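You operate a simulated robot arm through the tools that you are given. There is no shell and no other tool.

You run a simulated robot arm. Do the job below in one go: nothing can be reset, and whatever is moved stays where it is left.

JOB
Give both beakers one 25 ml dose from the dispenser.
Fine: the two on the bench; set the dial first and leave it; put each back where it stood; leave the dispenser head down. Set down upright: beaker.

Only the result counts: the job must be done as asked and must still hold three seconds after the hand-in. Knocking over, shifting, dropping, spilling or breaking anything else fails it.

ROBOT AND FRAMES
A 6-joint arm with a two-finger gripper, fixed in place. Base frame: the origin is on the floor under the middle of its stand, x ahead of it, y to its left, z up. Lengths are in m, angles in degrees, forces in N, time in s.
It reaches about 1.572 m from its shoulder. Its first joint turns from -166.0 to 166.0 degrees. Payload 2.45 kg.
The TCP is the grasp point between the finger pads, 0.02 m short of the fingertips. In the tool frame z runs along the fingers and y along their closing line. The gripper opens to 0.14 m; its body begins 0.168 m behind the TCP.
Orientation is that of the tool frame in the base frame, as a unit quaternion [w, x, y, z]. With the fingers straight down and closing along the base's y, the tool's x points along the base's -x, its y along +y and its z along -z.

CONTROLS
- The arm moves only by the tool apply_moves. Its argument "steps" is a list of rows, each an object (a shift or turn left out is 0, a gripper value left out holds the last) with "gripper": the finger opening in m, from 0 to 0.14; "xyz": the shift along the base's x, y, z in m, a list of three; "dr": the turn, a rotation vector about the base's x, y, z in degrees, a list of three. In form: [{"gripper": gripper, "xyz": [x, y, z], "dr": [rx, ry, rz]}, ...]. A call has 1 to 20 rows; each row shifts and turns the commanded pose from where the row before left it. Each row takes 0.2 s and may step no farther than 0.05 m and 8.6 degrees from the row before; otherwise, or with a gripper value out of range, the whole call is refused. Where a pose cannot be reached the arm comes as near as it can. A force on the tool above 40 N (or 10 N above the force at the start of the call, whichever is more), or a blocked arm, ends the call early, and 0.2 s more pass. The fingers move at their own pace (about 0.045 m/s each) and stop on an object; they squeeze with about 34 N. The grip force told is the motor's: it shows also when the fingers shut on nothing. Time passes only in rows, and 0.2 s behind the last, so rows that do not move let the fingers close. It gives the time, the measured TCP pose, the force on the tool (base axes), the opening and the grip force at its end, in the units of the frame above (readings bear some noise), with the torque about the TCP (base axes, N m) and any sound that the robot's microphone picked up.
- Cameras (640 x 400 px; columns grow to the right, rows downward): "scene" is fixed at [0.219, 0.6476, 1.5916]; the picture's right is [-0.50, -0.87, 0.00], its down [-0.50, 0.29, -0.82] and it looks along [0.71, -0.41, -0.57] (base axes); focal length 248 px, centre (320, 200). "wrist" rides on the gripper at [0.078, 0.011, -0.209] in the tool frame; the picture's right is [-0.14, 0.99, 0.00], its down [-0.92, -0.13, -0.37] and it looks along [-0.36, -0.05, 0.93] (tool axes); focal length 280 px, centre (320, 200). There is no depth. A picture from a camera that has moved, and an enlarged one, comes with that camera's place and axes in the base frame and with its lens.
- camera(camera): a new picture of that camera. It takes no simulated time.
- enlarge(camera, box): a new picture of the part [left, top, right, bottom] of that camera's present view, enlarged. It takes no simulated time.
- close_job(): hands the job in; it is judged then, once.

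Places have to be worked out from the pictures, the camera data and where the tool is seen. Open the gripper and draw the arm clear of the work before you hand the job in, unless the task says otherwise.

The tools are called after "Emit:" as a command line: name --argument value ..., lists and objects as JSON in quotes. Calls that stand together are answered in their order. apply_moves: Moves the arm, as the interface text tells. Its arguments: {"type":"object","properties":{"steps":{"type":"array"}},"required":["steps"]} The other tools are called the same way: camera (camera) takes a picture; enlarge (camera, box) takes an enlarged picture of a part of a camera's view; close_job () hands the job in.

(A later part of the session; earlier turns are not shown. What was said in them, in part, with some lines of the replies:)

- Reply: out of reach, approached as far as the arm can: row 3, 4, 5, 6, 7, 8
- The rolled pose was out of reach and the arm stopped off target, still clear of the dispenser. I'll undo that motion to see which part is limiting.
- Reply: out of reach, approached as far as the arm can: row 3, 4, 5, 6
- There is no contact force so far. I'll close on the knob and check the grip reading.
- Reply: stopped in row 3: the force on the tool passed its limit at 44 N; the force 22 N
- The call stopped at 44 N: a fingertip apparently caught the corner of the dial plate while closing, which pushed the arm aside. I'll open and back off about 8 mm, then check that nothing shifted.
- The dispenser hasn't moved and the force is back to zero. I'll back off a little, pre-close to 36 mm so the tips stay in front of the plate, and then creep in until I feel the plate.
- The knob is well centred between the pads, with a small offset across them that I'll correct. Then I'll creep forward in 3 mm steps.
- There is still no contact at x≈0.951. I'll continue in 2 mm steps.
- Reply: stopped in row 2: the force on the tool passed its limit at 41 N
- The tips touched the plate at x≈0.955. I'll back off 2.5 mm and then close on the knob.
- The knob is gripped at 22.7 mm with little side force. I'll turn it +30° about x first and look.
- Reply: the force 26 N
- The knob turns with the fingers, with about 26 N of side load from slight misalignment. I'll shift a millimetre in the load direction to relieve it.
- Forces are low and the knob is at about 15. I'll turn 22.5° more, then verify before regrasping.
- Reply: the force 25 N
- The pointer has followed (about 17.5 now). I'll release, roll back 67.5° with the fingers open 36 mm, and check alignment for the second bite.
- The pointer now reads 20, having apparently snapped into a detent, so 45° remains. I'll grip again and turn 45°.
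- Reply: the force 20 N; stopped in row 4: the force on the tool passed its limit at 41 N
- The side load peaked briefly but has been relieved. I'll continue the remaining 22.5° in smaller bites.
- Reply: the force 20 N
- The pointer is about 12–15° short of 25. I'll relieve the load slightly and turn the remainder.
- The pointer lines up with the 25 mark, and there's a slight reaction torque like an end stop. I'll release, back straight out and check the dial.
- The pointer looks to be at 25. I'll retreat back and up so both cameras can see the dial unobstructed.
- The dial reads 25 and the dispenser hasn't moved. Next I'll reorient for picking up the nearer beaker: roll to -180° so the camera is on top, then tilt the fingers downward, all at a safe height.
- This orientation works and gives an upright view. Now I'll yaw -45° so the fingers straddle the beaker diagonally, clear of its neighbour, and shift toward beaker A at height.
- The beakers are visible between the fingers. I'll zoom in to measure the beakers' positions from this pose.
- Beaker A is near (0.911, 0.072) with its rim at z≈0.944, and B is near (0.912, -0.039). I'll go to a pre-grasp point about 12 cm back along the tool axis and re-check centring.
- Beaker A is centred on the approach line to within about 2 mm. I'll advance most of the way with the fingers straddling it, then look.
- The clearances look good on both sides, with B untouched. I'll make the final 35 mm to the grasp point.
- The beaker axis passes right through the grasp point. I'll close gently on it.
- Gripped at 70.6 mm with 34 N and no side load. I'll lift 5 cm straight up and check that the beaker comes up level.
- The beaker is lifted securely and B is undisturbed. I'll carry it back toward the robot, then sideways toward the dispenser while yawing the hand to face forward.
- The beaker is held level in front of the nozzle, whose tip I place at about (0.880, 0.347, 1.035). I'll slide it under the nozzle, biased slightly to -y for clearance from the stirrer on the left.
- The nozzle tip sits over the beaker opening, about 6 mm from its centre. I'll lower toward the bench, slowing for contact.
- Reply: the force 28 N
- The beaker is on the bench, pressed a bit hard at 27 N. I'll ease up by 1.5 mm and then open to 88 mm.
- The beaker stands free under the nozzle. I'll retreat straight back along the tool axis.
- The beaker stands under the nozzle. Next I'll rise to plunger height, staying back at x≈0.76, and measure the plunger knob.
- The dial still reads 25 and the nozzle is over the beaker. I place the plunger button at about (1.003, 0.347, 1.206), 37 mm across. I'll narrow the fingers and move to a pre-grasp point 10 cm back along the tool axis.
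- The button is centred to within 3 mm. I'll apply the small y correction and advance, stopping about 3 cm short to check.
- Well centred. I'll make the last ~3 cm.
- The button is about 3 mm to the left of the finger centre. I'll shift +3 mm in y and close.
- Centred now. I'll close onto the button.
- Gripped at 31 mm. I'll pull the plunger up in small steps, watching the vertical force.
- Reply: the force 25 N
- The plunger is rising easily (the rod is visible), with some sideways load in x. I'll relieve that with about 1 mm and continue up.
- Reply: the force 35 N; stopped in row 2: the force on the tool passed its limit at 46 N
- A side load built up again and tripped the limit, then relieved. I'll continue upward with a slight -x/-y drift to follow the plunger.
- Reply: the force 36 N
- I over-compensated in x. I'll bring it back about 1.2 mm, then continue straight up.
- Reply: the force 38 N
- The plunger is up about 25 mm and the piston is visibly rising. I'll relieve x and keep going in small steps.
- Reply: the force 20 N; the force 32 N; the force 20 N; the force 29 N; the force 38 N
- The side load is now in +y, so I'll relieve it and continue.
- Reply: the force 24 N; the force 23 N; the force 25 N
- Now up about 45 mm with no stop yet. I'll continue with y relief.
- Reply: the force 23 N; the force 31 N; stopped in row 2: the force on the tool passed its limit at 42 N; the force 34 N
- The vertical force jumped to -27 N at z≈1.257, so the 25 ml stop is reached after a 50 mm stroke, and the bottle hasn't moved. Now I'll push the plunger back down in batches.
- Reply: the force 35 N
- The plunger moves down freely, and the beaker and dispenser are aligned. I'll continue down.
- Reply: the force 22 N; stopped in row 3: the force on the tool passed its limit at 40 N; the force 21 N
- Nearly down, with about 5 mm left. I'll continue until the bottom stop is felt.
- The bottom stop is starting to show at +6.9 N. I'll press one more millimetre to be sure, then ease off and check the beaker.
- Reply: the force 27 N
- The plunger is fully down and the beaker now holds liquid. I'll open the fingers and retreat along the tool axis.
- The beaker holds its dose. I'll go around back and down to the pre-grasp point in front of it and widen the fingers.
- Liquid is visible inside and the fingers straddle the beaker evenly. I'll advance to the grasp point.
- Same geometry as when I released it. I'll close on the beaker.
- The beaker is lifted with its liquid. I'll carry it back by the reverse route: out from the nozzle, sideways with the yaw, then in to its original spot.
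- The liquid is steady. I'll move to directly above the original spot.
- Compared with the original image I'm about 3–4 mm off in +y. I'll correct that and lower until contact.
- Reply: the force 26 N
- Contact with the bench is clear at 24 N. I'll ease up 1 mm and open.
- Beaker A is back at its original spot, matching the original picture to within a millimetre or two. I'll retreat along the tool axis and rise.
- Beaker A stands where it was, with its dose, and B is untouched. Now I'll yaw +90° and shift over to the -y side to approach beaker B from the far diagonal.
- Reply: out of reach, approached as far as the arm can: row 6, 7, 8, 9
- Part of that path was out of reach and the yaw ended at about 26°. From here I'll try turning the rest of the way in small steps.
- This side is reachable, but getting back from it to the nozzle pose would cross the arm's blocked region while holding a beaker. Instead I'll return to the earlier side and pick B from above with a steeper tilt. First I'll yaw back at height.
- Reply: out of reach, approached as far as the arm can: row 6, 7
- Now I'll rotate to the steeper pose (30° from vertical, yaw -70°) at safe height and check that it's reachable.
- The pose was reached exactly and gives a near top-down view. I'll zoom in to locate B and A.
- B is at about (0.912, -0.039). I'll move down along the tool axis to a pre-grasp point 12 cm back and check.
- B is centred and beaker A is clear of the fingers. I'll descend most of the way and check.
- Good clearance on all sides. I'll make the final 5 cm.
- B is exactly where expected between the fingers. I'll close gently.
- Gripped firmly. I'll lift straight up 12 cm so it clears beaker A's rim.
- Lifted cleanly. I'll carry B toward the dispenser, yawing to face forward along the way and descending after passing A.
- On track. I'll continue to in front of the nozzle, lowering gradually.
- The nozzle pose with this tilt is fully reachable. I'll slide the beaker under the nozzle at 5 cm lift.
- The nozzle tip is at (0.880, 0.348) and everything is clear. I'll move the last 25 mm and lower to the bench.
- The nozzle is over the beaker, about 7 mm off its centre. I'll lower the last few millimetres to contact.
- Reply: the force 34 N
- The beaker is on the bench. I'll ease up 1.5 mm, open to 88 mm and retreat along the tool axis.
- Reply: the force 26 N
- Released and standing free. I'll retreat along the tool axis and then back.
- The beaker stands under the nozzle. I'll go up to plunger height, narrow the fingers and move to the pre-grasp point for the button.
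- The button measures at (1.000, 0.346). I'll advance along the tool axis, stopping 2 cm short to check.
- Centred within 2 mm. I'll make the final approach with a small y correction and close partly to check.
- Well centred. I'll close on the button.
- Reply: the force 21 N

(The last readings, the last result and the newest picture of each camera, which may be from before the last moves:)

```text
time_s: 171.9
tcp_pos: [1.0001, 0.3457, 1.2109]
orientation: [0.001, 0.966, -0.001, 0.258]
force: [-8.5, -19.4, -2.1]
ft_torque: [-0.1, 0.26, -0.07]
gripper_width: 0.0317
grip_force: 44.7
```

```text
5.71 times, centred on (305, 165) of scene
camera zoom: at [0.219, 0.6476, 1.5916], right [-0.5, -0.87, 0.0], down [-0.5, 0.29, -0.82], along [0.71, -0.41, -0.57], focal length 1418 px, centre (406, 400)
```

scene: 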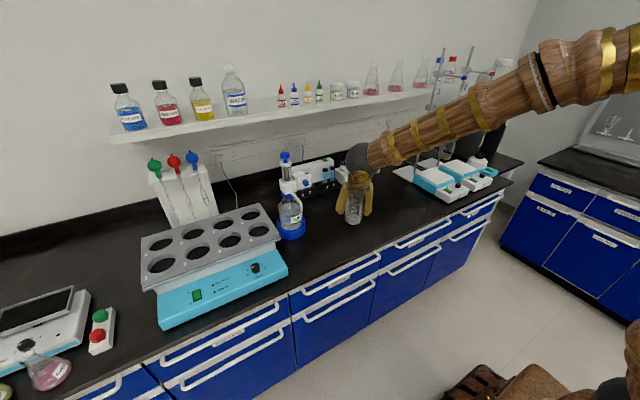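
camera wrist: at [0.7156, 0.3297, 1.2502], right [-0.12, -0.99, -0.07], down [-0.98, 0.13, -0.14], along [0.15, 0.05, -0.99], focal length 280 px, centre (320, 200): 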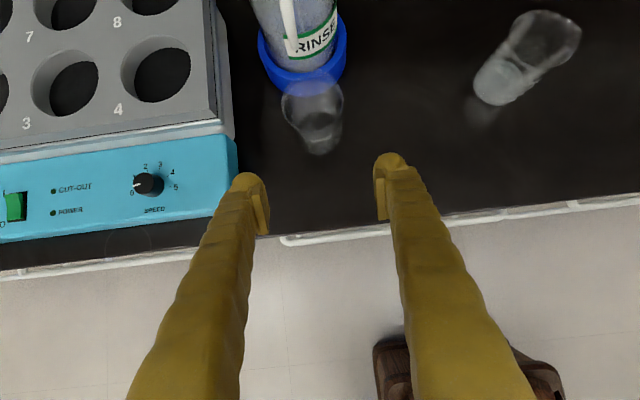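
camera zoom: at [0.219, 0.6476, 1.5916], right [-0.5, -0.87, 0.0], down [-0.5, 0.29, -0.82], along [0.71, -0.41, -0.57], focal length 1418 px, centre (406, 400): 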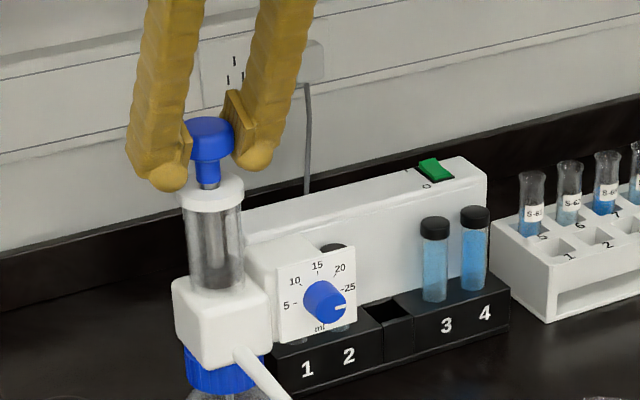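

The plunger is rising. I'll relieve the side load and continue up in 4 mm batches.

Emit:
apply_moves --steps '[{"xyz": [-0.0003, -0.0007, 0.002]}, {"xyz": [0, 0, 0.002]}, {}]'

Emit:
apply_moves --steps '[{"xyz": [0, 0, 0.002]}, {"xyz": [0, 0, 0.002]}, {}]'

Emit:
apply_moves --steps '[{"xyz": [0, 0, 0.002]}, {"xyz": [0, 0, 0.002]}, {}]'

```text
time_s: 172.7
tcp_pos: [1.001, 0.3447, 1.2156]
orientation: [0.0, 0.966, 0.0, 0.259]
force: [23.1, -9.8, -1.6]
ft_torque: [-0.03, -0.34, 0.06]
gripper_width: 0.032
grip_force: 45.2
```

```text
time_s: 173.5
tcp_pos: [0.9999, 0.3447, 1.2186]
orientation: [0.0, 0.966, 0.0, 0.258]
force: [40.5, -2.5, -0.4]
ft_torque: [-0.03, -0.07, 0.04]
gripper_width: 0.0318
grip_force: 44.4
```

```text
time_s: 174.3
tcp_pos: [1.0003, 0.3452, 1.2227]
orientation: [0.001, 0.967, 0.0, 0.256]
force: [15.7, -9.0, -1.0]
ft_torque: [-0.03, 0.16, 0.03]
gripper_width: 0.0319
grip_force: 45.1
```

Emit:
apply_moves --steps '[{"xyz": [0.0005, -0.0002, 0.002]}, {"xyz": [0, 0, 0.002]}, {}]'

Emit:
apply_moves --steps '[{"xyz": [0, 0, 0.002]}, {"xyz": [0, 0, 0.002]}, {}]'

Emit:
apply_moves --steps '[{"xyz": [0, 0, 0.002]}, {"xyz": [0, 0, 0.002]}, {}]'

```text
time_s: 175.1
tcp_pos: [1.0, 0.3451, 1.2278]
orientation: [0.001, 0.966, 0.0, 0.257]
force: [-17.7, -12.3, -0.7]
ft_torque: [-0.07, 0.64, -0.04]
gripper_width: 0.0319
grip_force: 44.8
```

```text
time_s: 175.9
tcp_pos: [0.9999, 0.3457, 1.2304]
orientation: [0.0, 0.966, 0.0, 0.258]
force: [-24.7, -5.6, -1.6]
ft_torque: [-0.03, 0.35, -0.02]
gripper_width: 0.0318
grip_force: 44.9
```

```text
time_s: 176.7
tcp_pos: [1.0003, 0.3456, 1.2347]
orientation: [-0.001, 0.966, 0.0, 0.258]
force: [-24.8, 9.0, -0.5]
ft_torque: [0.02, 0.38, 0.07]
gripper_width: 0.0316
grip_force: 45.4
```

Emit:
apply_moves --steps '[{"xyz": [-0.0006, 0.0002, 0.002]}, {"xyz": [0, 0, 0.002]}, {}]'

Emit:
apply_moves --steps '[{"xyz": [0, 0, 0.002]}, {"xyz": [0, 0, 0.002]}, {}]'

Emit:
enlarge --camera "scene" --box '[265, 130, 345, 200]'

```text
time_s: 177.5
tcp_pos: [1.0006, 0.3454, 1.2377]
orientation: [0.001, 0.966, 0.0, 0.257]
force: [-24.3, 11.6, 0.0]
ft_torque: [0.04, 0.15, 0.05]
gripper_width: 0.0317
grip_force: 45.5
```

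```text
time_s: 178.3
tcp_pos: [1.0005, 0.3454, 1.2421]
orientation: [0.001, 0.966, -0.001, 0.258]
force: [-8.4, 8.0, -0.6]
ft_torque: [0.03, 0.22, 0.01]
gripper_width: 0.0318
grip_force: 45.0
```

```text
5.71 times, centred on (305, 165) of scene
camera zoom: at [0.219, 0.6476, 1.5916], right [-0.5, -0.87, 0.0], down [-0.5, 0.29, -0.82], along [0.71, -0.41, -0.57], focal length 1418 px, centre (406, 400)
```

zoom: 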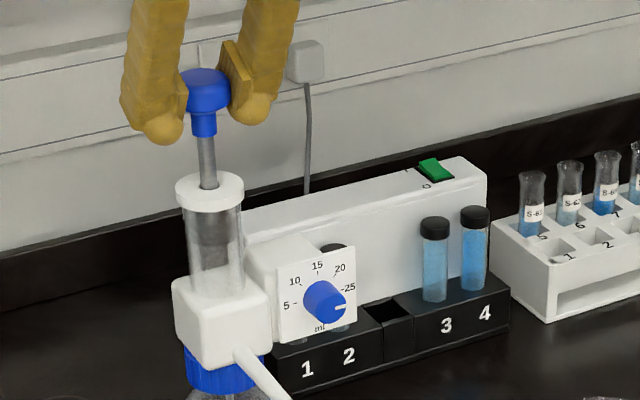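

Now 36 mm up, and the bottle and dial are unchanged. I'll continue toward the stop, expected near z≈1.257.

Emit:
apply_moves --steps '[{"xyz": [-0.0002, 0.0002, 0.002]}, {"xyz": [0, 0, 0.002]}, {}]'

Emit:
apply_moves --steps '[{"xyz": [0, 0, 0.002]}, {"xyz": [0, 0, 0.002]}, {}]'

Emit:
apply_moves --steps '[{"xyz": [0, 0, 0.002]}, {}]'

```text
time_s: 179.1
tcp_pos: [1.0009, 0.3453, 1.2465]
orientation: [0.001, 0.966, 0.0, 0.257]
force: [1.9, -3.8, -0.2]
ft_torque: [-0.02, -0.04, -0.02]
gripper_width: 0.0317
grip_force: 45.0
```

```text
time_s: 179.9
tcp_pos: [1.0001, 0.345, 1.2508]
orientation: [0.0, 0.966, 0.0, 0.26]
force: [32.3, -3.8, -0.6]
ft_torque: [-0.01, -0.33, 0.04]
gripper_width: 0.0316
grip_force: 44.9
```

```text
time_s: 180.5
tcp_pos: [0.9998, 0.3459, 1.252]
orientation: [0.0, 0.966, 0.0, 0.258]
force: [39.2, -5.7, -0.9]
ft_torque: [-0.01, -0.23, 0.02]
gripper_width: 0.0316
grip_force: 45.6
```

Emit:
apply_moves --steps '[{"xyz": [0.0011, -0.0002, 0.001]}, {}]'

Emit:
apply_moves --steps '[{"xyz": [0, 0, 0.0015]}, {}]'

Emit:
apply_moves --steps '[{"xyz": [0, 0, 0.0015]}, {}]'

```text
time_s: 181.1
tcp_pos: [1.0004, 0.3459, 1.2531]
orientation: [0.001, 0.966, 0.0, 0.257]
force: [11.5, -11.1, 0.6]
ft_torque: [-0.02, 0.22, 0.01]
gripper_width: 0.0319
grip_force: 44.9
```

```text
time_s: 181.7
tcp_pos: [0.9988, 0.3459, 1.2551]
orientation: [0.001, 0.966, 0.0, 0.257]
force: [-7.8, -14.8, 0.3]
ft_torque: [-0.09, 0.47, -0.06]
gripper_width: 0.0318
grip_force: 44.8
```

```text
time_s: 182.3
tcp_pos: [0.9994, 0.3462, 1.2559]
orientation: [0.0, 0.966, 0.0, 0.257]
force: [-20.5, -14.8, -1.3]
ft_torque: [-0.05, 0.58, -0.09]
gripper_width: 0.0317
grip_force: 44.4
```

Emit:
apply_moves --steps '[{"xyz": [-0.0005, -0.0004, 0.0015]}, {}]'

Emit:
apply_moves --steps '[{"xyz": [0, 0, 0.0015]}, {}]'

Emit:
enlarge --camera "scene" --box '[265, 130, 345, 200]'

```text
time_s: 182.9
tcp_pos: [0.9997, 0.3456, 1.2565]
orientation: [0.0, 0.966, 0.001, 0.258]
force: [-5.6, -1.7, -12.3]
ft_torque: [0.01, 0.09, 0.04]
gripper_width: 0.0317
grip_force: 45.1
```

```text
time_s: 183.5
tcp_pos: [1.0002, 0.3454, 1.2572]
orientation: [0.001, 0.966, -0.001, 0.257]
force: [8.6, 2.0, -29.3]
ft_torque: [0.01, 0.23, 0.01]
gripper_width: 0.0315
grip_force: 44.7
```

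```text
5.71 times, centred on (305, 165) of scene
camera zoom: at [0.219, 0.6476, 1.5916], right [-0.5, -0.87, 0.0], down [-0.5, 0.29, -0.82], along [0.71, -0.41, -0.57], focal length 1418 px, centre (406, 400)
```

zoom: 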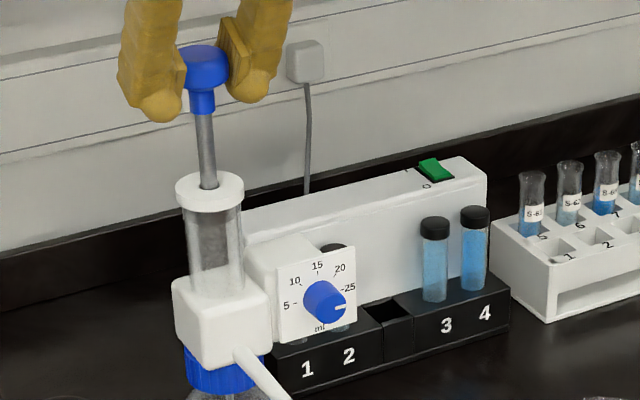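

The top stop is reached, with -29 N at z≈1.257. Now I'll push the plunger back down to dispense.

Emit:
apply_moves --steps '[{"xyz": [0, 0, -0.002]}, {"xyz": [0, 0, -0.002]}, {"xyz": [0, 0, -0.002]}, {}]'

Emit:
apply_moves --steps '[{"xyz": [0, 0, -0.002]}, {"xyz": [0, 0, -0.002]}, {}]'

Emit:
apply_moves --steps '[{"xyz": [0, 0, -0.002]}, {"xyz": [0, 0, -0.002]}, {}]'

```text
time_s: 184.5
tcp_pos: [0.9999, 0.3447, 1.2551]
orientation: [0.0, 0.966, 0.0, 0.259]
force: [7.3, 15.7, 1.1]
ft_torque: [0.16, -1.3, 0.09]
gripper_width: 0.0318
grip_force: 44.8
```

```text
time_s: 185.4
tcp_pos: [1.0002, 0.3452, 1.2504]
orientation: [0.0, 0.966, 0.0, 0.259]
force: [6.1, 3.6, 0.0]
ft_torque: [0.03, 0.29, 0.0]
gripper_width: 0.0318
grip_force: 45.0
stopped in row 3: the force on the tool passed its limit at 41 N (the readings are from after the stop); the commanded pose is now the measured one
```

```text
time_s: 186.2
tcp_pos: [0.9998, 0.3459, 1.2466]
orientation: [0.001, 0.966, 0.0, 0.259]
force: [26.4, 20.6, 0.1]
ft_torque: [0.09, -0.41, 0.02]
gripper_width: 0.0316
grip_force: 44.6
```

Emit:
apply_moves --steps '[{"xyz": [0.0006, 0.0006, -0.002]}, {"xyz": [0, 0, -0.002]}, {}]'

Emit:
apply_moves --steps '[{"xyz": [0, 0, -0.002]}, {"xyz": [0, 0, -0.002]}, {}]'

Emit:
apply_moves --steps '[{"xyz": [0, 0, -0.002]}, {"xyz": [0, 0, -0.002]}, {}]'

```text
time_s: 187.0
tcp_pos: [1.0, 0.3444, 1.2428]
orientation: [0.0, 0.966, 0.0, 0.257]
force: [14.4, 11.8, -0.6]
ft_torque: [0.04, 0.06, -0.02]
gripper_width: 0.0317
grip_force: 45.2
```

```text
time_s: 187.8
tcp_pos: [0.9996, 0.3456, 1.2382]
orientation: [0.0, 0.966, 0.0, 0.258]
force: [-1.7, 2.4, -1.2]
ft_torque: [0.0, 0.09, -0.02]
gripper_width: 0.0314
grip_force: 45.2
```

```text
time_s: 188.6
tcp_pos: [1.0002, 0.3454, 1.235]
orientation: [-0.001, 0.966, 0.0, 0.258]
force: [4.8, 5.4, -0.6]
ft_torque: [0.06, -0.05, 0.02]
gripper_width: 0.0316
grip_force: 45.0
```

The forces are low and it's moving smoothly. I'll continue down.

Emit:
apply_moves --steps '[{"xyz": [0, 0, -0.002]}, {"xyz": [0, 0, -0.002]}, {"xyz": [0, 0, -0.002]}, {}]'

Emit:
apply_moves --steps '[{"xyz": [0, 0, -0.002]}, {"xyz": [0, 0, -0.002]}, {}]'

Emit:
enlarge --camera "scene" --box '[255, 130, 345, 250]'

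```text
time_s: 189.6
tcp_pos: [0.9997, 0.3444, 1.2288]
orientation: [0.0, 0.966, 0.0, 0.258]
force: [-18.4, 0.2, -1.3]
ft_torque: [-0.05, 0.39, -0.03]
gripper_width: 0.0316
grip_force: 44.9
```

```text
time_s: 190.4
tcp_pos: [0.9991, 0.3443, 1.225]
orientation: [0.001, 0.966, 0.0, 0.258]
force: [-28.2, -8.9, -1.5]
ft_torque: [-0.07, 0.18, -0.08]
gripper_width: 0.0319
grip_force: 45.4
```

```text
3.33 times, centred on (300, 190) of scene
camera zoom: at [0.219, 0.6476, 1.5916], right [-0.5, -0.87, 0.0], down [-0.5, 0.29, -0.82], along [0.71, -0.41, -0.57], focal length 827 px, centre (387, 233)
```

zoom: 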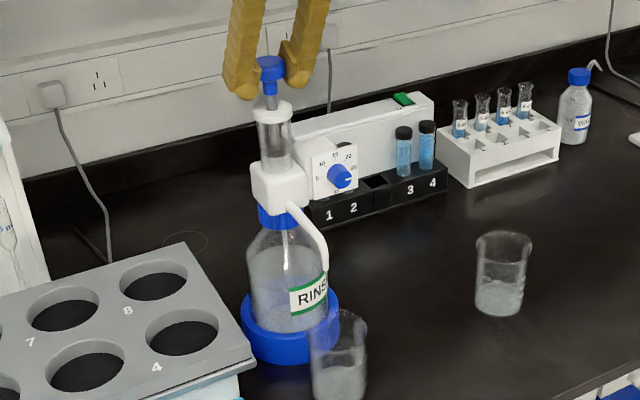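

Emit:
apply_moves --steps '[{"xyz": [-0.0008, -0.0003, -0.002]}, {"xyz": [0, 0, -0.002]}, {}]'

Emit:
apply_moves --steps '[{"xyz": [0, 0, -0.002]}, {"xyz": [0, 0, -0.002]}, {}]'

Emit:
apply_moves --steps '[{"xyz": [0, 0, -0.002]}, {"xyz": [0, 0, -0.002]}, {}]'

```text
time_s: 191.2
tcp_pos: [0.999, 0.3455, 1.2219]
orientation: [0.0, 0.966, 0.0, 0.258]
force: [3.3, 3.7, -0.5]
ft_torque: [0.07, -0.38, 0.0]
gripper_width: 0.0315
grip_force: 44.8
```

```text
time_s: 192.0
tcp_pos: [0.9997, 0.3449, 1.2177]
orientation: [0.0, 0.966, 0.0, 0.259]
force: [15.5, 9.7, -0.6]
ft_torque: [0.09, -0.4, 0.01]
gripper_width: 0.0316
grip_force: 44.6
```

```text
time_s: 192.8
tcp_pos: [0.9996, 0.345, 1.2128]
orientation: [0.0, 0.966, 0.0, 0.259]
force: [34.1, 22.3, -1.0]
ft_torque: [0.11, -0.28, -0.09]
gripper_width: 0.0318
grip_force: 45.3
```

Emit:
apply_moves --steps '[{"xyz": [0.0008, 0.0007, -0.002]}, {"xyz": [0, 0, -0.002]}, {}]'

Emit:
apply_moves --steps '[{"xyz": [0, 0, -0.001]}, {"xyz": [0, 0, -0.001]}, {}]'

Emit:
apply_moves --steps '[{"xyz": [0, 0, -0.001]}, {}]'

```text
time_s: 193.6
tcp_pos: [1.0, 0.3458, 1.2066]
orientation: [0.001, 0.966, 0.0, 0.259]
force: [19.2, 9.4, -0.5]
ft_torque: [0.0, -0.09, -0.05]
gripper_width: 0.0315
grip_force: 44.9
```

```text
time_s: 194.4
tcp_pos: [0.9995, 0.3442, 1.2061]
orientation: [0.001, 0.966, 0.0, 0.258]
force: [-13.8, -10.8, 0.7]
ft_torque: [-0.02, 0.26, -0.05]
gripper_width: 0.032
grip_force: 45.3
```

```text
time_s: 195.0
tcp_pos: [0.9998, 0.3452, 1.2061]
orientation: [0.0, 0.966, 0.0, 0.257]
force: [-33.1, -18.7, 3.8]
ft_torque: [-0.09, 0.22, -0.17]
gripper_width: 0.0317
grip_force: 44.7
```

The bottom stop is just starting to show. I'll relieve the side load and press a little more.

Emit:
apply_moves --steps '[{"xyz": [-0.0009, -0.0006, -0.0007]}, {}]'

Emit:
apply_moves --steps '[{"xyz": [0, 0, -0.0008]}, {}]'

Emit:
enlarge --camera "scene" --box '[265, 130, 345, 200]'

Emit:
enlarge --camera "scene" --box '[285, 190, 335, 250]'

```text
time_s: 195.6
tcp_pos: [0.9996, 0.3448, 1.2042]
orientation: [0.0, 0.966, 0.0, 0.259]
force: [7.2, -18.8, 6.5]
ft_torque: [-0.06, -0.26, 0.0]
gripper_width: 0.0315
grip_force: 45.2
```

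```text
time_s: 196.2
tcp_pos: [1.0, 0.3453, 1.2056]
orientation: [0.0, 0.966, -0.001, 0.26]
force: [31.7, -10.3, 13.4]
ft_torque: [-0.04, -0.42, 0.03]
gripper_width: 0.0315
grip_force: 44.5
```

```text
5.71 times, centred on (305, 165) of scene
camera zoom: at [0.219, 0.6476, 1.5916], right [-0.5, -0.87, 0.0], down [-0.5, 0.29, -0.82], along [0.71, -0.41, -0.57], focal length 1418 px, centre (406, 400)
```

zoom: 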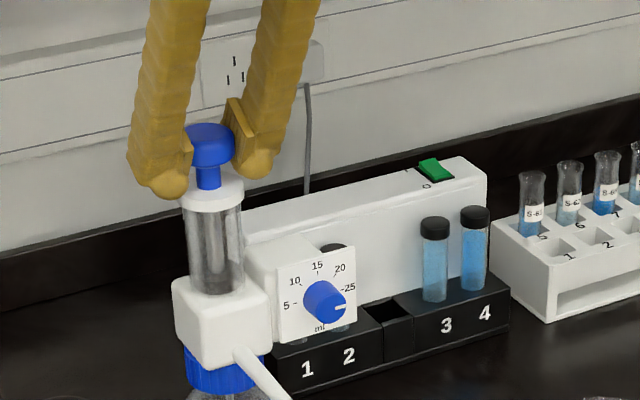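

```text
6.67 times, centred on (310, 220) of scene
camera zoom: at [0.219, 0.6476, 1.5916], right [-0.5, -0.87, 0.0], down [-0.5, 0.29, -0.82], along [0.71, -0.41, -0.57], focal length 1654 px, centre (387, 67)
```

zoom: 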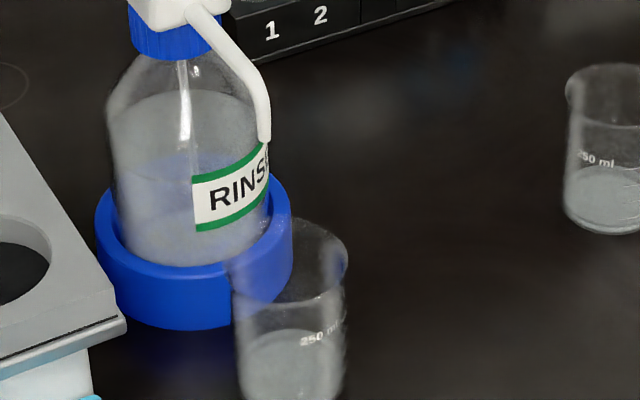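

The plunger is fully down and B has its dose. I'll open and retreat along the tool axis.

Emit:
apply_moves --steps '[{"gripper": 0.064}, {}, {}]'

Emit:
apply_moves --steps '[{"xyz": [-0.005, 0, 0.0087]}, {"xyz": [-0.01, 0, 0.0173]}, {"xyz": [-0.01, 0, 0.0173]}, {"xyz": [-0.01, 0, 0.0173]}, {"xyz": [-0.01, 0, 0.0173]}, {"xyz": [-0.01, 0, 0.0173]}, {"xyz": [-0.033, -0.001, 0]}, {"xyz": [-0.033, -0.001, 0]}, {"xyz": [-0.033, -0.001, 0]}, {"xyz": [-0.033, -0.001, 0]}, {"xyz": [-0.033, -0.001, 0]}, {"gripper": 0.088, "xyz": [-0.03, -0.001, 0]}, {}]'

Emit:
camera --camera "wrist"

Emit:
enlarge --camera "scene" --box '[255, 130, 345, 250]'

```text
time_s: 197.0
tcp_pos: [0.9993, 0.3466, 1.2047]
orientation: [0.0, 0.966, 0.0, 0.259]
force: [0.8, 0.7, 0.2]
ft_torque: [0.02, 0.01, 0.0]
gripper_width: 0.0642
grip_force: 0.0
```

```text
time_s: 199.8
tcp_pos: [0.7475, 0.3389, 1.2999]
orientation: [0.0, 0.966, 0.0, 0.258]
force: [-0.6, 0.1, -0.1]
ft_torque: [-0.02, 0.04, 0.0]
gripper_width: 0.0882
grip_force: 0.0
```

```text
taken
camera wrist: at [0.7123, 0.3286, 1.5191], right [-0.12, -0.99, -0.07], down [-0.98, 0.13, -0.14], along [0.15, 0.05, -0.99], focal length 280 px, centre (320, 200)
```

wrist: 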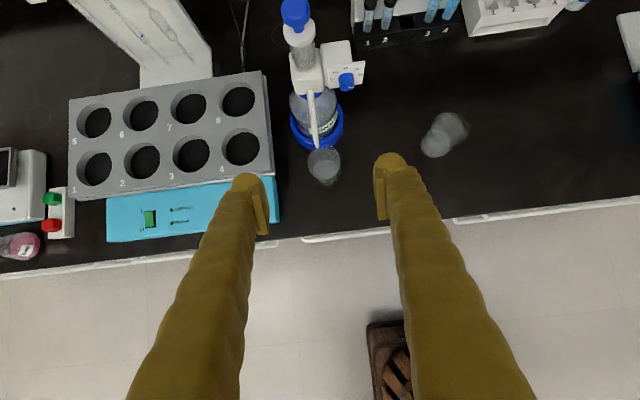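

```text
3.33 times, centred on (300, 190) of scene
camera zoom: at [0.219, 0.6476, 1.5916], right [-0.5, -0.87, 0.0], down [-0.5, 0.29, -0.82], along [0.71, -0.41, -0.57], focal length 827 px, centre (387, 233)
```

zoom: 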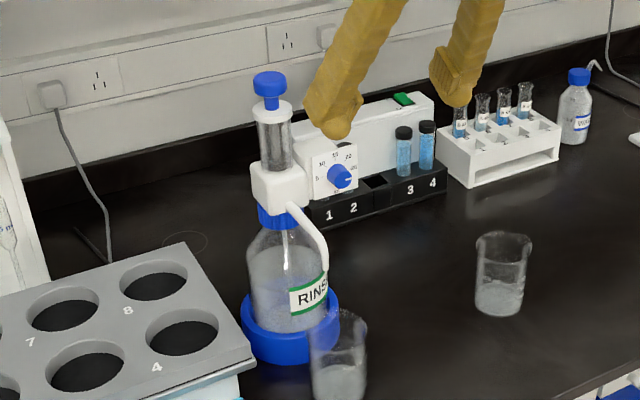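

The head is down and both beakers hold liquid. I'll descend to the pre-grasp point above and behind B's current spot.

Emit:
apply_moves --steps '[{"xyz": [0.0006, 0.0001, -0.0384]}, {"xyz": [0.0006, 0.0001, -0.0384]}, {"xyz": [0.0006, 0.0001, -0.0384]}, {"xyz": [0.0006, 0.0001, -0.0384]}, {"xyz": [0.0006, 0.0001, -0.0384]}, {"xyz": [0.0006, 0.0001, -0.0384]}, {"xyz": [0.0006, 0.0001, -0.0382]}, {"xyz": [0.03, 0, -0.01]}, {"xyz": [0.03, 0, -0.01]}, {}]'

Emit:
camera --camera "wrist"

```text
time_s: 202.0
tcp_pos: [0.8158, 0.34, 1.012]
orientation: [0.001, 0.966, 0.0, 0.259]
force: [0.8, -0.4, -0.3]
ft_torque: [0.03, 0.02, -0.04]
gripper_width: 0.0882
grip_force: 0.1
```

```text
taken
camera wrist: at [0.7793, 0.3305, 1.2315], right [-0.12, -0.99, -0.07], down [-0.98, 0.13, -0.14], along [0.15, 0.05, -0.99], focal length 280 px, centre (320, 200)
```

wrist: 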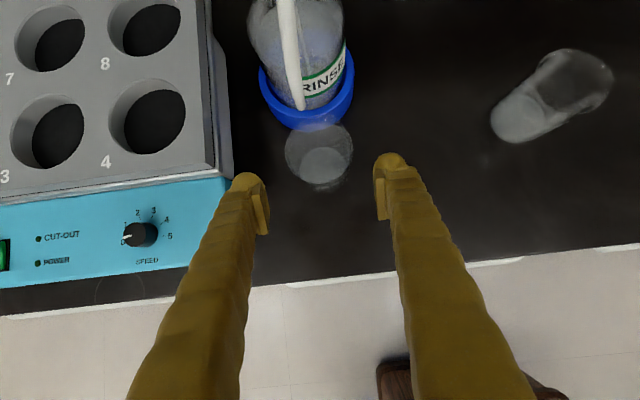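

Centred. I'll advance along the tool axis to the grasp point.

Emit:
apply_moves --steps '[{"xyz": [0.0087, 0, -0.0162]}, {"xyz": [0.0087, 0, -0.0162]}, {"xyz": [0.0087, 0, -0.0162]}, {"xyz": [0.0087, 0, -0.0162]}, {}]'

Emit:
camera --camera "wrist"

Emit:
enlarge --camera "scene" --box '[255, 170, 355, 250]'

```text
time_s: 203.2
tcp_pos: [0.8485, 0.3401, 0.9452]
orientation: [0.0, 0.966, 0.0, 0.259]
force: [0.0, -0.2, -0.7]
ft_torque: [0.0, 0.01, 0.0]
gripper_width: 0.0883
grip_force: 0.0
```

```text
taken
camera wrist: at [0.8126, 0.3295, 1.1649], right [-0.12, -0.99, -0.07], down [-0.98, 0.13, -0.14], along [0.15, 0.05, -0.99], focal length 280 px, centre (320, 200)
```

wrist: 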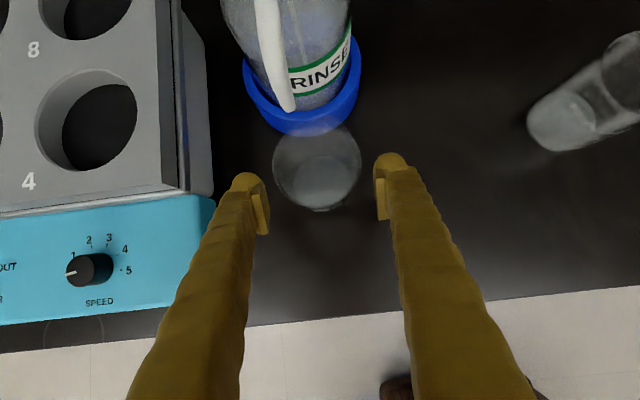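

```text
5.00 times, centred on (305, 210) of scene
camera zoom: at [0.219, 0.6476, 1.5916], right [-0.5, -0.87, 0.0], down [-0.5, 0.29, -0.82], along [0.71, -0.41, -0.57], focal length 1241 px, centre (395, 150)
```

zoom: 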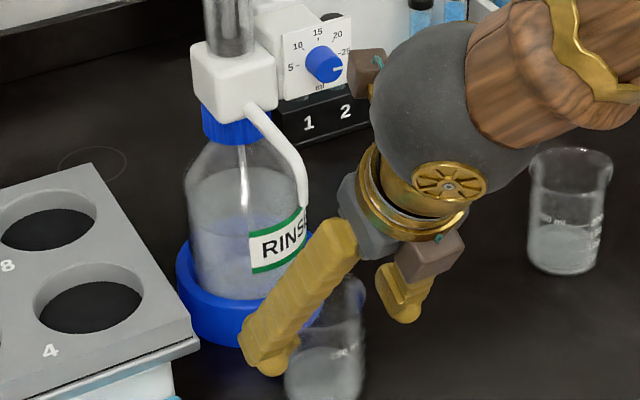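

Emit:
apply_moves --steps '[{"xyz": [0.0093, 0, -0.0155]}, {"xyz": [0.0093, 0, -0.0155]}, {"xyz": [0.0093, 0, -0.0155]}, {}]'

Emit:
camera --camera "wrist"

```text
time_s: 204.2
tcp_pos: [0.8768, 0.3403, 0.9016]
orientation: [-0.001, 0.966, 0.0, 0.259]
force: [-0.1, -0.9, -0.1]
ft_torque: [0.02, 0.0, 0.0]
gripper_width: 0.0881
grip_force: 0.0
```

```text
taken
camera wrist: at [0.8405, 0.3297, 1.1197], right [-0.12, -0.99, -0.07], down [-0.98, 0.13, -0.14], along [0.15, 0.05, -0.99], focal length 280 px, centre (320, 200)
```

wrist: 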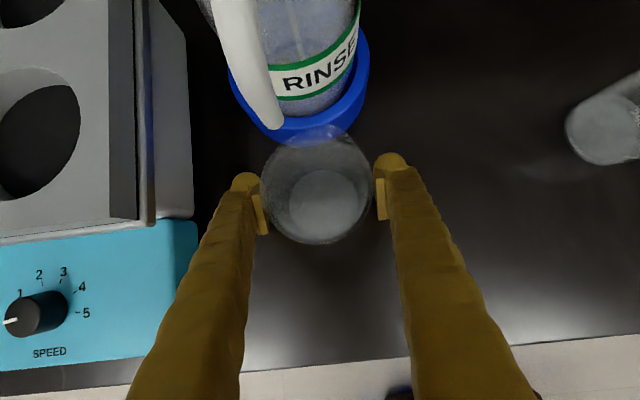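

This matches the release view. I'll close on the beaker and lift 5 cm.

Emit:
apply_moves --steps '[{"xyz": [0, 0, -0.0015]}, {"gripper": 0.078}, {"gripper": 0.055}, {}, {}, {}]'

Emit:
apply_moves --steps '[{"xyz": [0, 0, 0.005]}, {"xyz": [0, 0, 0.008]}, {"xyz": [0, 0, 0.008]}, {"xyz": [0, 0, 0.008]}, {"xyz": [0, 0, 0.008]}, {"xyz": [0, 0, 0.008]}, {"xyz": [0, 0, 0.005]}, {}]'

Emit:
camera --camera "wrist"

Emit:
enlarge --camera "scene" --box '[255, 170, 355, 250]'

```text
time_s: 205.6
tcp_pos: [0.8767, 0.3392, 0.8984]
orientation: [0.0, 0.966, 0.0, 0.259]
force: [0.5, 0.1, -0.1]
ft_torque: [0.07, 0.01, -0.01]
gripper_width: 0.0703
grip_force: 34.0
```

```text
time_s: 207.4
tcp_pos: [0.8753, 0.3414, 0.9484]
orientation: [-0.001, 0.966, 0.001, 0.259]
force: [0.3, -0.7, -1.9]
ft_torque: [-0.02, 0.01, -0.01]
gripper_width: 0.0705
grip_force: 34.3
```

```text
taken
camera wrist: at [0.8397, 0.3308, 1.1669], right [-0.12, -0.99, -0.07], down [-0.98, 0.13, -0.14], along [0.15, 0.05, -0.99], focal length 280 px, centre (320, 200)
```

wrist: 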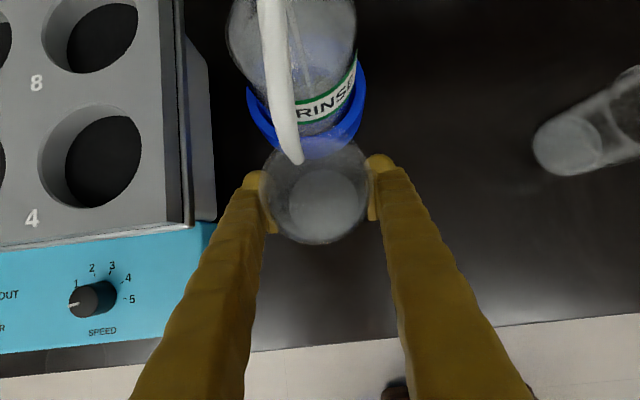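

```text
5.00 times, centred on (305, 210) of scene
camera zoom: at [0.219, 0.6476, 1.5916], right [-0.5, -0.87, 0.0], down [-0.5, 0.29, -0.82], along [0.71, -0.41, -0.57], focal length 1241 px, centre (395, 150)
```

zoom: 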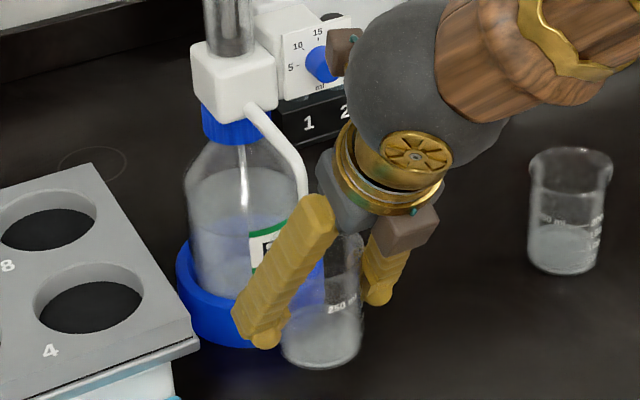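

B is lifted with its liquid. I'll carry it back by the reverse route, first out from under the nozzle.

Emit:
apply_moves --steps '[{"xyz": [-0.008, 0, 0]}, {"xyz": [-0.0135, 0, 0]}, {"xyz": [-0.0135, 0, 0]}, {"xyz": [-0.0135, 0, 0]}, {"xyz": [-0.0135, 0, 0]}, {"xyz": [-0.013, 0, 0]}, {}]'

Emit:
apply_moves --steps '[{"xyz": [0, -0.01, 0]}, {"xyz": [0, -0.02, 0.01], "dr": [0, 0, -4.375]}, {"xyz": [0, -0.02, 0.01], "dr": [0, 0, -4.375]}, {"xyz": [0, -0.02, 0.01], "dr": [0, 0, -4.375]}, {"xyz": [0, -0.02, 0.01], "dr": [0, 0, -4.375]}, {"xyz": [0.004, -0.02, 0.01], "dr": [0, 0, -4.375]}, {"xyz": [0.004, -0.02, 0.01], "dr": [0, 0, -4.375]}, {"xyz": [0.004, -0.02, 0.01], "dr": [0, 0, -4.375]}, {"xyz": [0, -0.02, 0], "dr": [0, 0, -4.375]}, {}]'

Emit:
apply_moves --steps '[{"xyz": [0, -0.02, 0], "dr": [0, 0, -4.375]}, {"xyz": [0, -0.02, 0], "dr": [0, 0, -4.375]}, {"xyz": [0, -0.02, 0], "dr": [0, 0, -4.375]}, {"xyz": [0, -0.02, 0], "dr": [0, 0, -4.375]}, {"xyz": [0, -0.02, 0], "dr": [0, 0, -4.375]}, {"xyz": [0, -0.02, 0], "dr": [0, 0, -4.375]}, {"xyz": [0, -0.02, 0], "dr": [0, 0, -4.375]}, {"xyz": [0, -0.02, 0], "dr": [0, 0, -4.375]}, {"xyz": [0, -0.01, 0]}, {}]'

Emit:
camera --camera "wrist"

Emit:
camera --camera "scene"

```text
time_s: 209.0
tcp_pos: [0.8027, 0.3401, 0.9466]
orientation: [0.0, 0.966, 0.0, 0.259]
force: [0.1, 0.7, -1.3]
ft_torque: [0.01, -0.01, -0.04]
gripper_width: 0.0707
grip_force: 33.7
```

```text
time_s: 211.2
tcp_pos: [0.8146, 0.1702, 1.0193]
orientation: [0.078, 0.921, -0.291, 0.247]
force: [-0.9, 0.8, -1.4]
ft_torque: [0.03, -0.01, -0.03]
gripper_width: 0.0703
grip_force: 34.4
```

```text
time_s: 213.4
tcp_pos: [0.8126, -0.0002, 1.0177]
orientation: [0.148, 0.791, -0.555, 0.212]
force: [0.5, 0.2, -1.5]
ft_torque: [0.0, 0.0, 0.0]
gripper_width: 0.0706
grip_force: 34.1
```

```text
taken
camera wrist: at [0.7909, 0.0319, 1.2368], right [-0.97, -0.23, -0.07], down [-0.21, 0.97, -0.14], along [0.1, -0.12, -0.99], focal length 280 px, centre (320, 200)
```

wrist: 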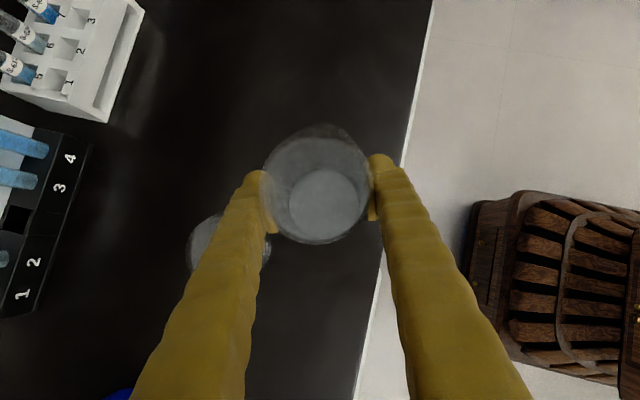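

```text
taken
```

scene: 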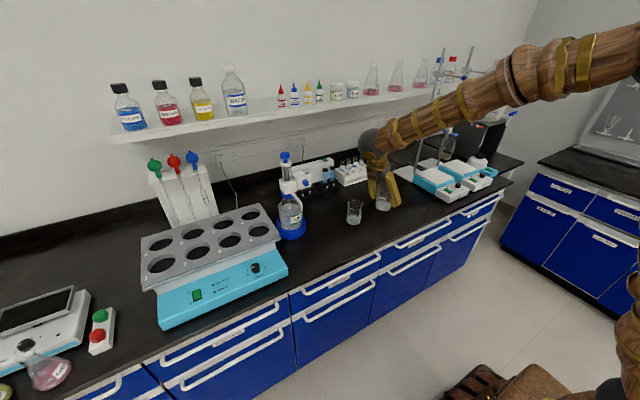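

On track. I'll move to above B's original position.

Emit:
apply_moves --steps '[{"xyz": [0.015, -0.006, 0]}, {"xyz": [0.02, -0.008, 0]}, {"xyz": [0.02, -0.008, 0]}, {"xyz": [0.02, -0.008, 0]}, {"xyz": [0.025, -0.009, 0]}, {}]'

Emit:
apply_moves --steps '[{}, {}]'

Emit:
camera --camera "wrist"

```text
time_s: 214.8
tcp_pos: [0.9133, -0.0379, 1.0171]
orientation: [0.149, 0.791, -0.555, 0.213]
force: [-0.7, 0.0, -1.0]
ft_torque: [-0.02, 0.0, -0.03]
gripper_width: 0.0703
grip_force: 34.3
```

```text
time_s: 215.4
tcp_pos: [0.9134, -0.0387, 1.0171]
orientation: [0.149, 0.791, -0.555, 0.212]
force: [1.1, -0.3, -1.2]
ft_torque: [0.02, 0.01, 0.0]
gripper_width: 0.0705
grip_force: 33.9
```

```text
taken
camera wrist: at [0.8906, -0.0059, 1.236], right [-0.97, -0.23, -0.07], down [-0.21, 0.97, -0.14], along [0.1, -0.12, -0.99], focal length 280 px, centre (320, 200)
```

wrist: 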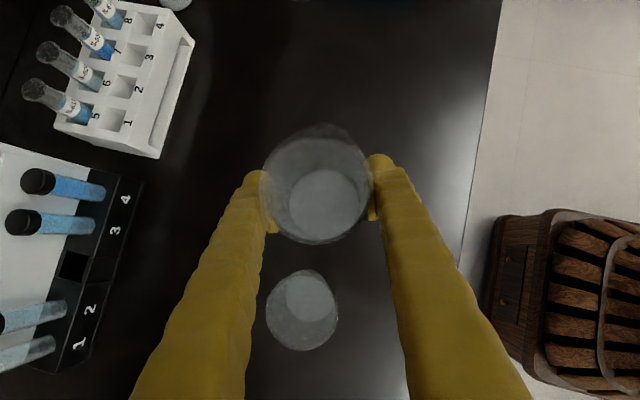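

Very close to the original framing. I'll apply about 1.5 mm of correction and lower, slowing for contact.

Emit:
apply_moves --steps '[{"xyz": [-0.0015, -0.0008, -0.005]}, {"xyz": [0, 0, -0.015]}, {"xyz": [0, 0, -0.015]}, {"xyz": [0, 0, -0.015]}, {"xyz": [0, 0, -0.015]}, {"xyz": [0, 0, -0.015]}, {"xyz": [0, 0, -0.015]}, {"xyz": [0, 0, -0.01]}, {}]'

Emit:
camera --camera "wrist"

Emit:
enlarge --camera "scene" --box '[330, 150, 410, 230]'

```text
time_s: 217.4
tcp_pos: [0.9112, -0.0403, 0.9109]
orientation: [0.149, 0.791, -0.555, 0.211]
force: [0.0, 0.3, -0.4]
ft_torque: [-0.01, 0.01, 0.01]
gripper_width: 0.0702
grip_force: 33.8
```

```text
taken
camera wrist: at [0.8888, -0.0086, 1.1309], right [-0.97, -0.23, -0.07], down [-0.21, 0.97, -0.14], along [0.1, -0.12, -0.99], focal length 280 px, centre (320, 200)
```

wrist: 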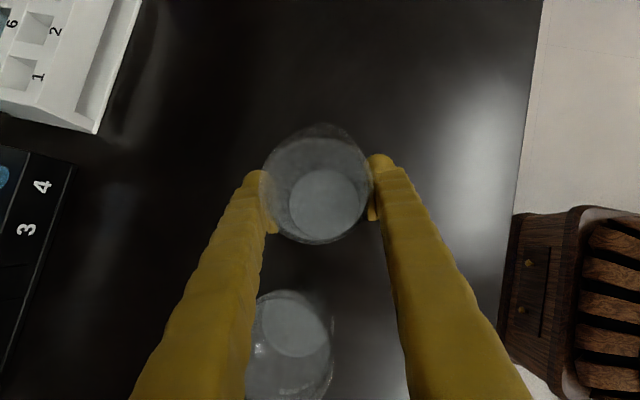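

```text
5.00 times, centred on (370, 190) of scene
camera zoom: at [0.219, 0.6476, 1.5916], right [-0.5, -0.87, 0.0], down [-0.5, 0.29, -0.82], along [0.71, -0.41, -0.57], focal length 1241 px, centre (70, 250)
```

zoom: 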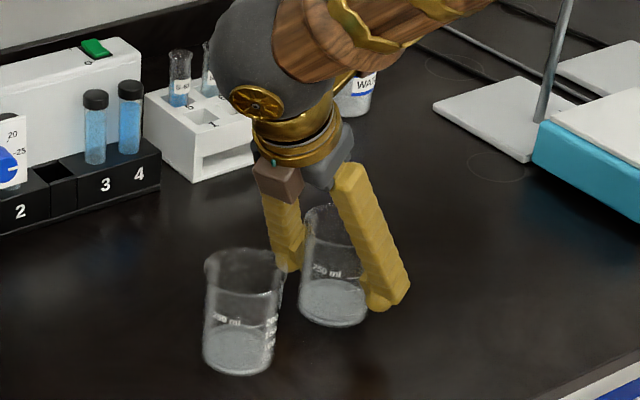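

About 1 cm above the bench. I'll lower to contact.

Emit:
apply_moves --steps '[{"xyz": [0.0005, 0.0005, -0.004]}, {"xyz": [0, 0, -0.003]}, {"xyz": [0, 0, -0.002]}, {}]'

Emit:
apply_moves --steps '[{"xyz": [0, 0, -0.0015]}, {}]'

Emit:
apply_moves --steps '[{"xyz": [0, 0, -0.001]}, {}]'

```text
time_s: 218.4
tcp_pos: [0.9116, -0.0391, 0.9024]
orientation: [0.148, 0.791, -0.554, 0.212]
force: [0.6, -0.2, -1.3]
ft_torque: [0.01, 0.01, 0.01]
gripper_width: 0.0702
grip_force: 34.0
```

```text
time_s: 219.0
tcp_pos: [0.9134, -0.0401, 0.902]
orientation: [0.148, 0.791, -0.554, 0.212]
force: [0.7, -1.3, -1.7]
ft_torque: [-0.02, 0.03, 0.0]
gripper_width: 0.0704
grip_force: 34.1
```

```text
time_s: 219.6
tcp_pos: [0.9127, -0.0393, 0.9011]
orientation: [0.148, 0.791, -0.555, 0.212]
force: [0.8, -0.1, -1.3]
ft_torque: [-0.03, 0.02, -0.03]
gripper_width: 0.0706
grip_force: 33.8
```

Emit:
apply_moves --steps '[{"xyz": [0, 0, -0.001]}, {}]'

Emit:
apply_moves --steps '[{"xyz": [0, 0, -0.001]}, {}]'

Emit:
apply_moves --steps '[{"xyz": [0, 0, -0.0007]}, {}]'

```text
time_s: 220.2
tcp_pos: [0.912, -0.0407, 0.9007]
orientation: [0.148, 0.791, -0.554, 0.211]
force: [0.3, -0.2, -1.2]
ft_torque: [0.0, 0.0, -0.01]
gripper_width: 0.0703
grip_force: 33.8
```

```text
time_s: 220.8
tcp_pos: [0.911, -0.0395, 0.8987]
orientation: [0.149, 0.791, -0.555, 0.212]
force: [-0.3, -0.1, -0.4]
ft_torque: [-0.02, 0.03, 0.01]
gripper_width: 0.0702
grip_force: 33.9
```

```text
time_s: 221.4
tcp_pos: [0.9126, -0.0401, 0.8988]
orientation: [0.148, 0.791, -0.554, 0.212]
force: [-0.3, -0.2, 2.0]
ft_torque: [0.0, -0.07, -0.06]
gripper_width: 0.0704
grip_force: 33.9
```

Contact is beginning. I'll go half a millimetre more, then release.

Emit:
apply_moves --steps '[{"xyz": [0, 0, -0.0006]}, {}]'

Emit:
apply_moves --steps '[{"gripper": 0.078}, {}, {"gripper": 0.09}, {}, {}]'

Emit:
camera --camera "wrist"

Emit:
enlarge --camera "scene" --box '[330, 150, 410, 230]'

```text
time_s: 222.0
tcp_pos: [0.9124, -0.0393, 0.8991]
orientation: [0.148, 0.791, -0.555, 0.212]
force: [-6.3, -2.7, 19.9]
ft_torque: [0.11, -0.2, 0.01]
gripper_width: 0.0703
grip_force: 33.9
```

```text
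time_s: 223.2
tcp_pos: [0.9121, -0.0391, 0.8974]
orientation: [0.149, 0.791, -0.555, 0.212]
force: [0.4, -0.2, 0.8]
ft_torque: [-0.04, -0.02, 0.01]
gripper_width: 0.0897
grip_force: 0.0
```

```text
taken
camera wrist: at [0.8901, -0.0072, 1.1171], right [-0.97, -0.23, -0.07], down [-0.21, 0.97, -0.14], along [0.1, -0.12, -0.99], focal length 280 px, centre (320, 200)
```

wrist: 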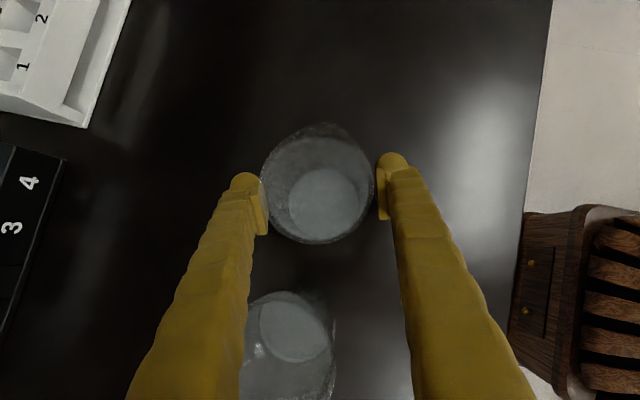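

```text
5.00 times, centred on (370, 190) of scene
camera zoom: at [0.219, 0.6476, 1.5916], right [-0.5, -0.87, 0.0], down [-0.5, 0.29, -0.82], along [0.71, -0.41, -0.57], focal length 1241 px, centre (70, 250)
```

zoom: 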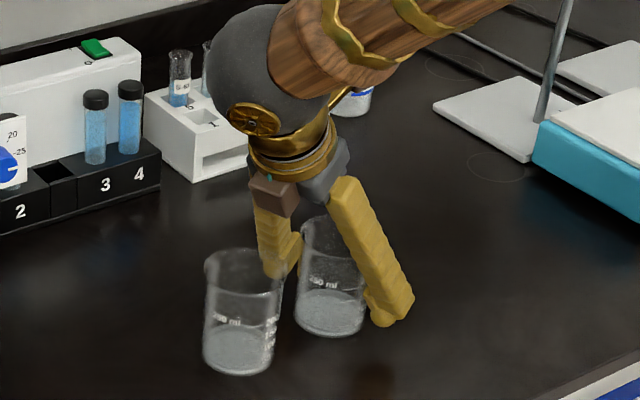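

Beaker B is back in place, matching the original picture. I'll retreat along the tool axis, then up and away from the bench.

Emit:
apply_moves --steps '[{"xyz": [-0.0017, 0.0047, 0.0087]}, {"xyz": [-0.0034, 0.0094, 0.0173]}, {"xyz": [-0.0034, 0.0094, 0.0173]}, {"xyz": [-0.0034, 0.0094, 0.0173]}, {"xyz": [-0.0034, 0.0094, 0.0173]}, {"xyz": [-0.0034, 0.0094, 0.0173]}, {"xyz": [-0.0034, 0.0094, 0.0173]}, {"xyz": [-0.0034, 0.0094, 0.0173]}, {"xyz": [-0.0034, 0.0094, 0.0173]}, {"xyz": [-0.0034, 0.0094, 0.0173]}, {"xyz": [-0.02, 0, 0.03]}, {"xyz": [-0.03, 0, 0.03]}, {"xyz": [-0.03, 0, 0.03]}, {"xyz": [-0.03, 0, 0.03]}, {"xyz": [-0.03, 0, 0.03]}, {}]'

Emit:
camera --camera "wrist"

Emit:
camera --camera "scene"

Emit:
enlarge --camera "scene" --box '[335, 180, 395, 230]'

Emit:
enlarge --camera "scene" --box '[265, 145, 325, 245]'

```text
time_s: 226.6
tcp_pos: [0.739, 0.0503, 1.2119]
orientation: [0.148, 0.791, -0.554, 0.212]
force: [1.1, 0.5, -0.2]
ft_torque: [0.0, 0.02, -0.01]
gripper_width: 0.09
grip_force: 0.0
```

```text
taken
camera wrist: at [0.7172, 0.0818, 1.4304], right [-0.97, -0.23, -0.07], down [-0.21, 0.97, -0.14], along [0.1, -0.12, -0.99], focal length 280 px, centre (320, 200)
```

wrist: 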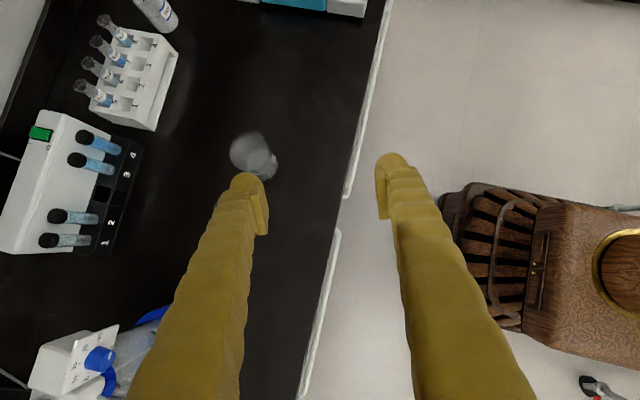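

```text
taken
```

scene: 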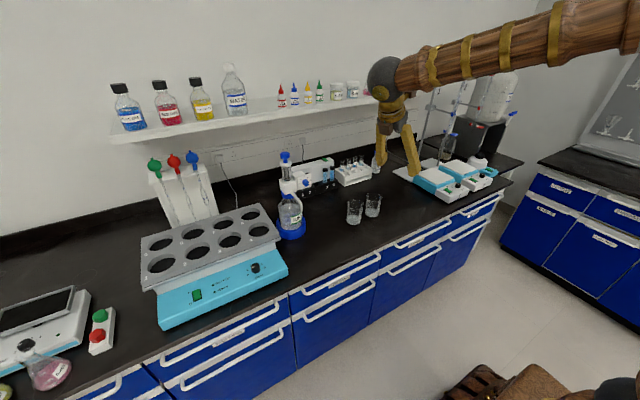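

```text
8.00 times, centred on (365, 205) of scene
camera zoom: at [0.219, 0.6476, 1.5916], right [-0.5, -0.87, 0.0], down [-0.5, 0.29, -0.82], along [0.71, -0.41, -0.57], focal length 1985 px, centre (-40, 160)
```

zoom: 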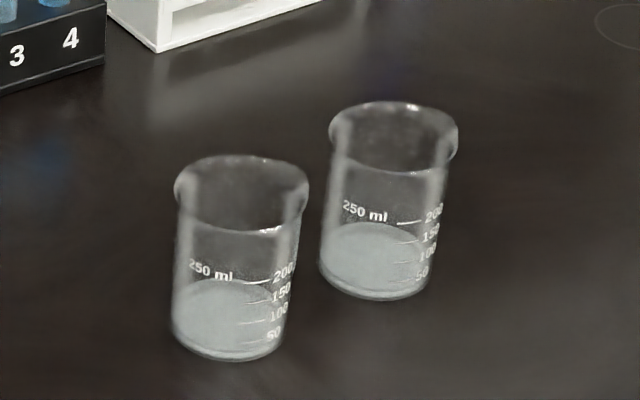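

```text
4.00 times, centred on (295, 195) of scene
camera zoom: at [0.219, 0.6476, 1.5916], right [-0.5, -0.87, 0.0], down [-0.5, 0.29, -0.82], along [0.71, -0.41, -0.57], focal length 993 px, centre (420, 220)
```

zoom: 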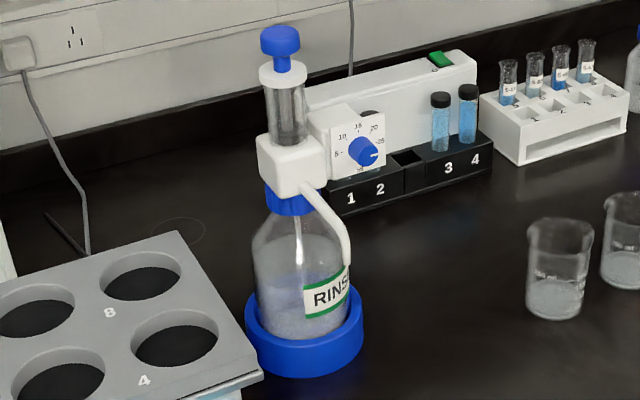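

Both beakers stand upright at their original spots with equal doses. The dispenser is unmoved, its head is down and the dial is at 25. I'll draw the arm further clear and open the gripper fully.

Emit:
apply_moves --steps '[{"gripper": 0.13, "xyz": [-0.02, 0.005, 0.035]}, {"xyz": [-0.02, 0.005, 0.035]}, {"xyz": [-0.02, 0.005, 0.035]}, {"xyz": [-0.02, 0.005, 0.035]}, {"xyz": [-0.02, 0.005, 0.03]}, {}, {}]'

Emit:
camera --camera "scene"

Emit:
enlarge --camera "scene" --box '[292, 172, 318, 192]'

```text
time_s: 228.2
tcp_pos: [0.638, 0.0729, 1.3813]
orientation: [0.149, 0.791, -0.555, 0.212]
force: [0.7, 0.1, 0.8]
ft_torque: [-0.02, -0.02, -0.02]
gripper_width: 0.13
grip_force: 0.1
```

```text
taken
```

scene: 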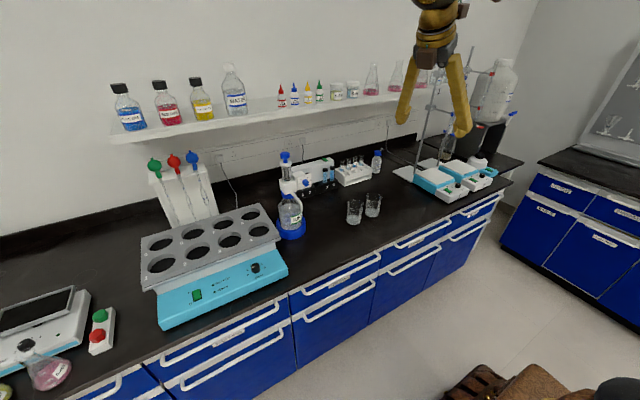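

```text
16.00 times, centred on (305, 182) of scene
camera zoom: at [0.219, 0.6476, 1.5916], right [-0.5, -0.87, 0.0], down [-0.5, 0.29, -0.82], along [0.71, -0.41, -0.57], focal length 3970 px, centre (560, 488)
```

zoom: 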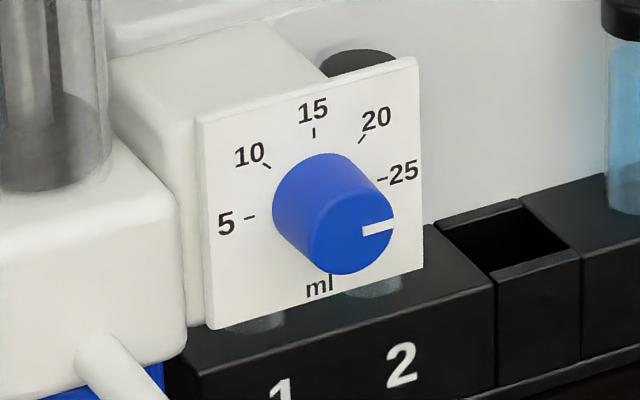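

The arm is clear, the gripper is open, the dial is at 25 ml, the dispenser head is down, and both dosed beakers are upright at their original spots. I'm handing the job in.

Emit:
close_job

```text
The job is handed in.
```

Both beakers got one 25 ml dose each. They are back upright where they stood, within about 2 mm by the pictures. I handed the job in, and no verdict came back.

- **Dial:** I turned it from 10 to 25 before the first dose and left it there.
- **Doses:** for each beaker I pulled the plunger up to its stop and pushed it fully down once. Both beakers show about the same liquid level, but I had no way to measure the volume.
- **Dispenser:** the head is down, and in the pictures it hasn't moved from where it started.
- **Bumps:** while I was setting the dial, the fingertips touched the dial plate twice, at about 41–44 N. There were a few similar force peaks when gripping the dial and the plunger. Nothing looked shifted afterwards, and I saw no spills.

The gripper is open and the arm is clear of the bench.
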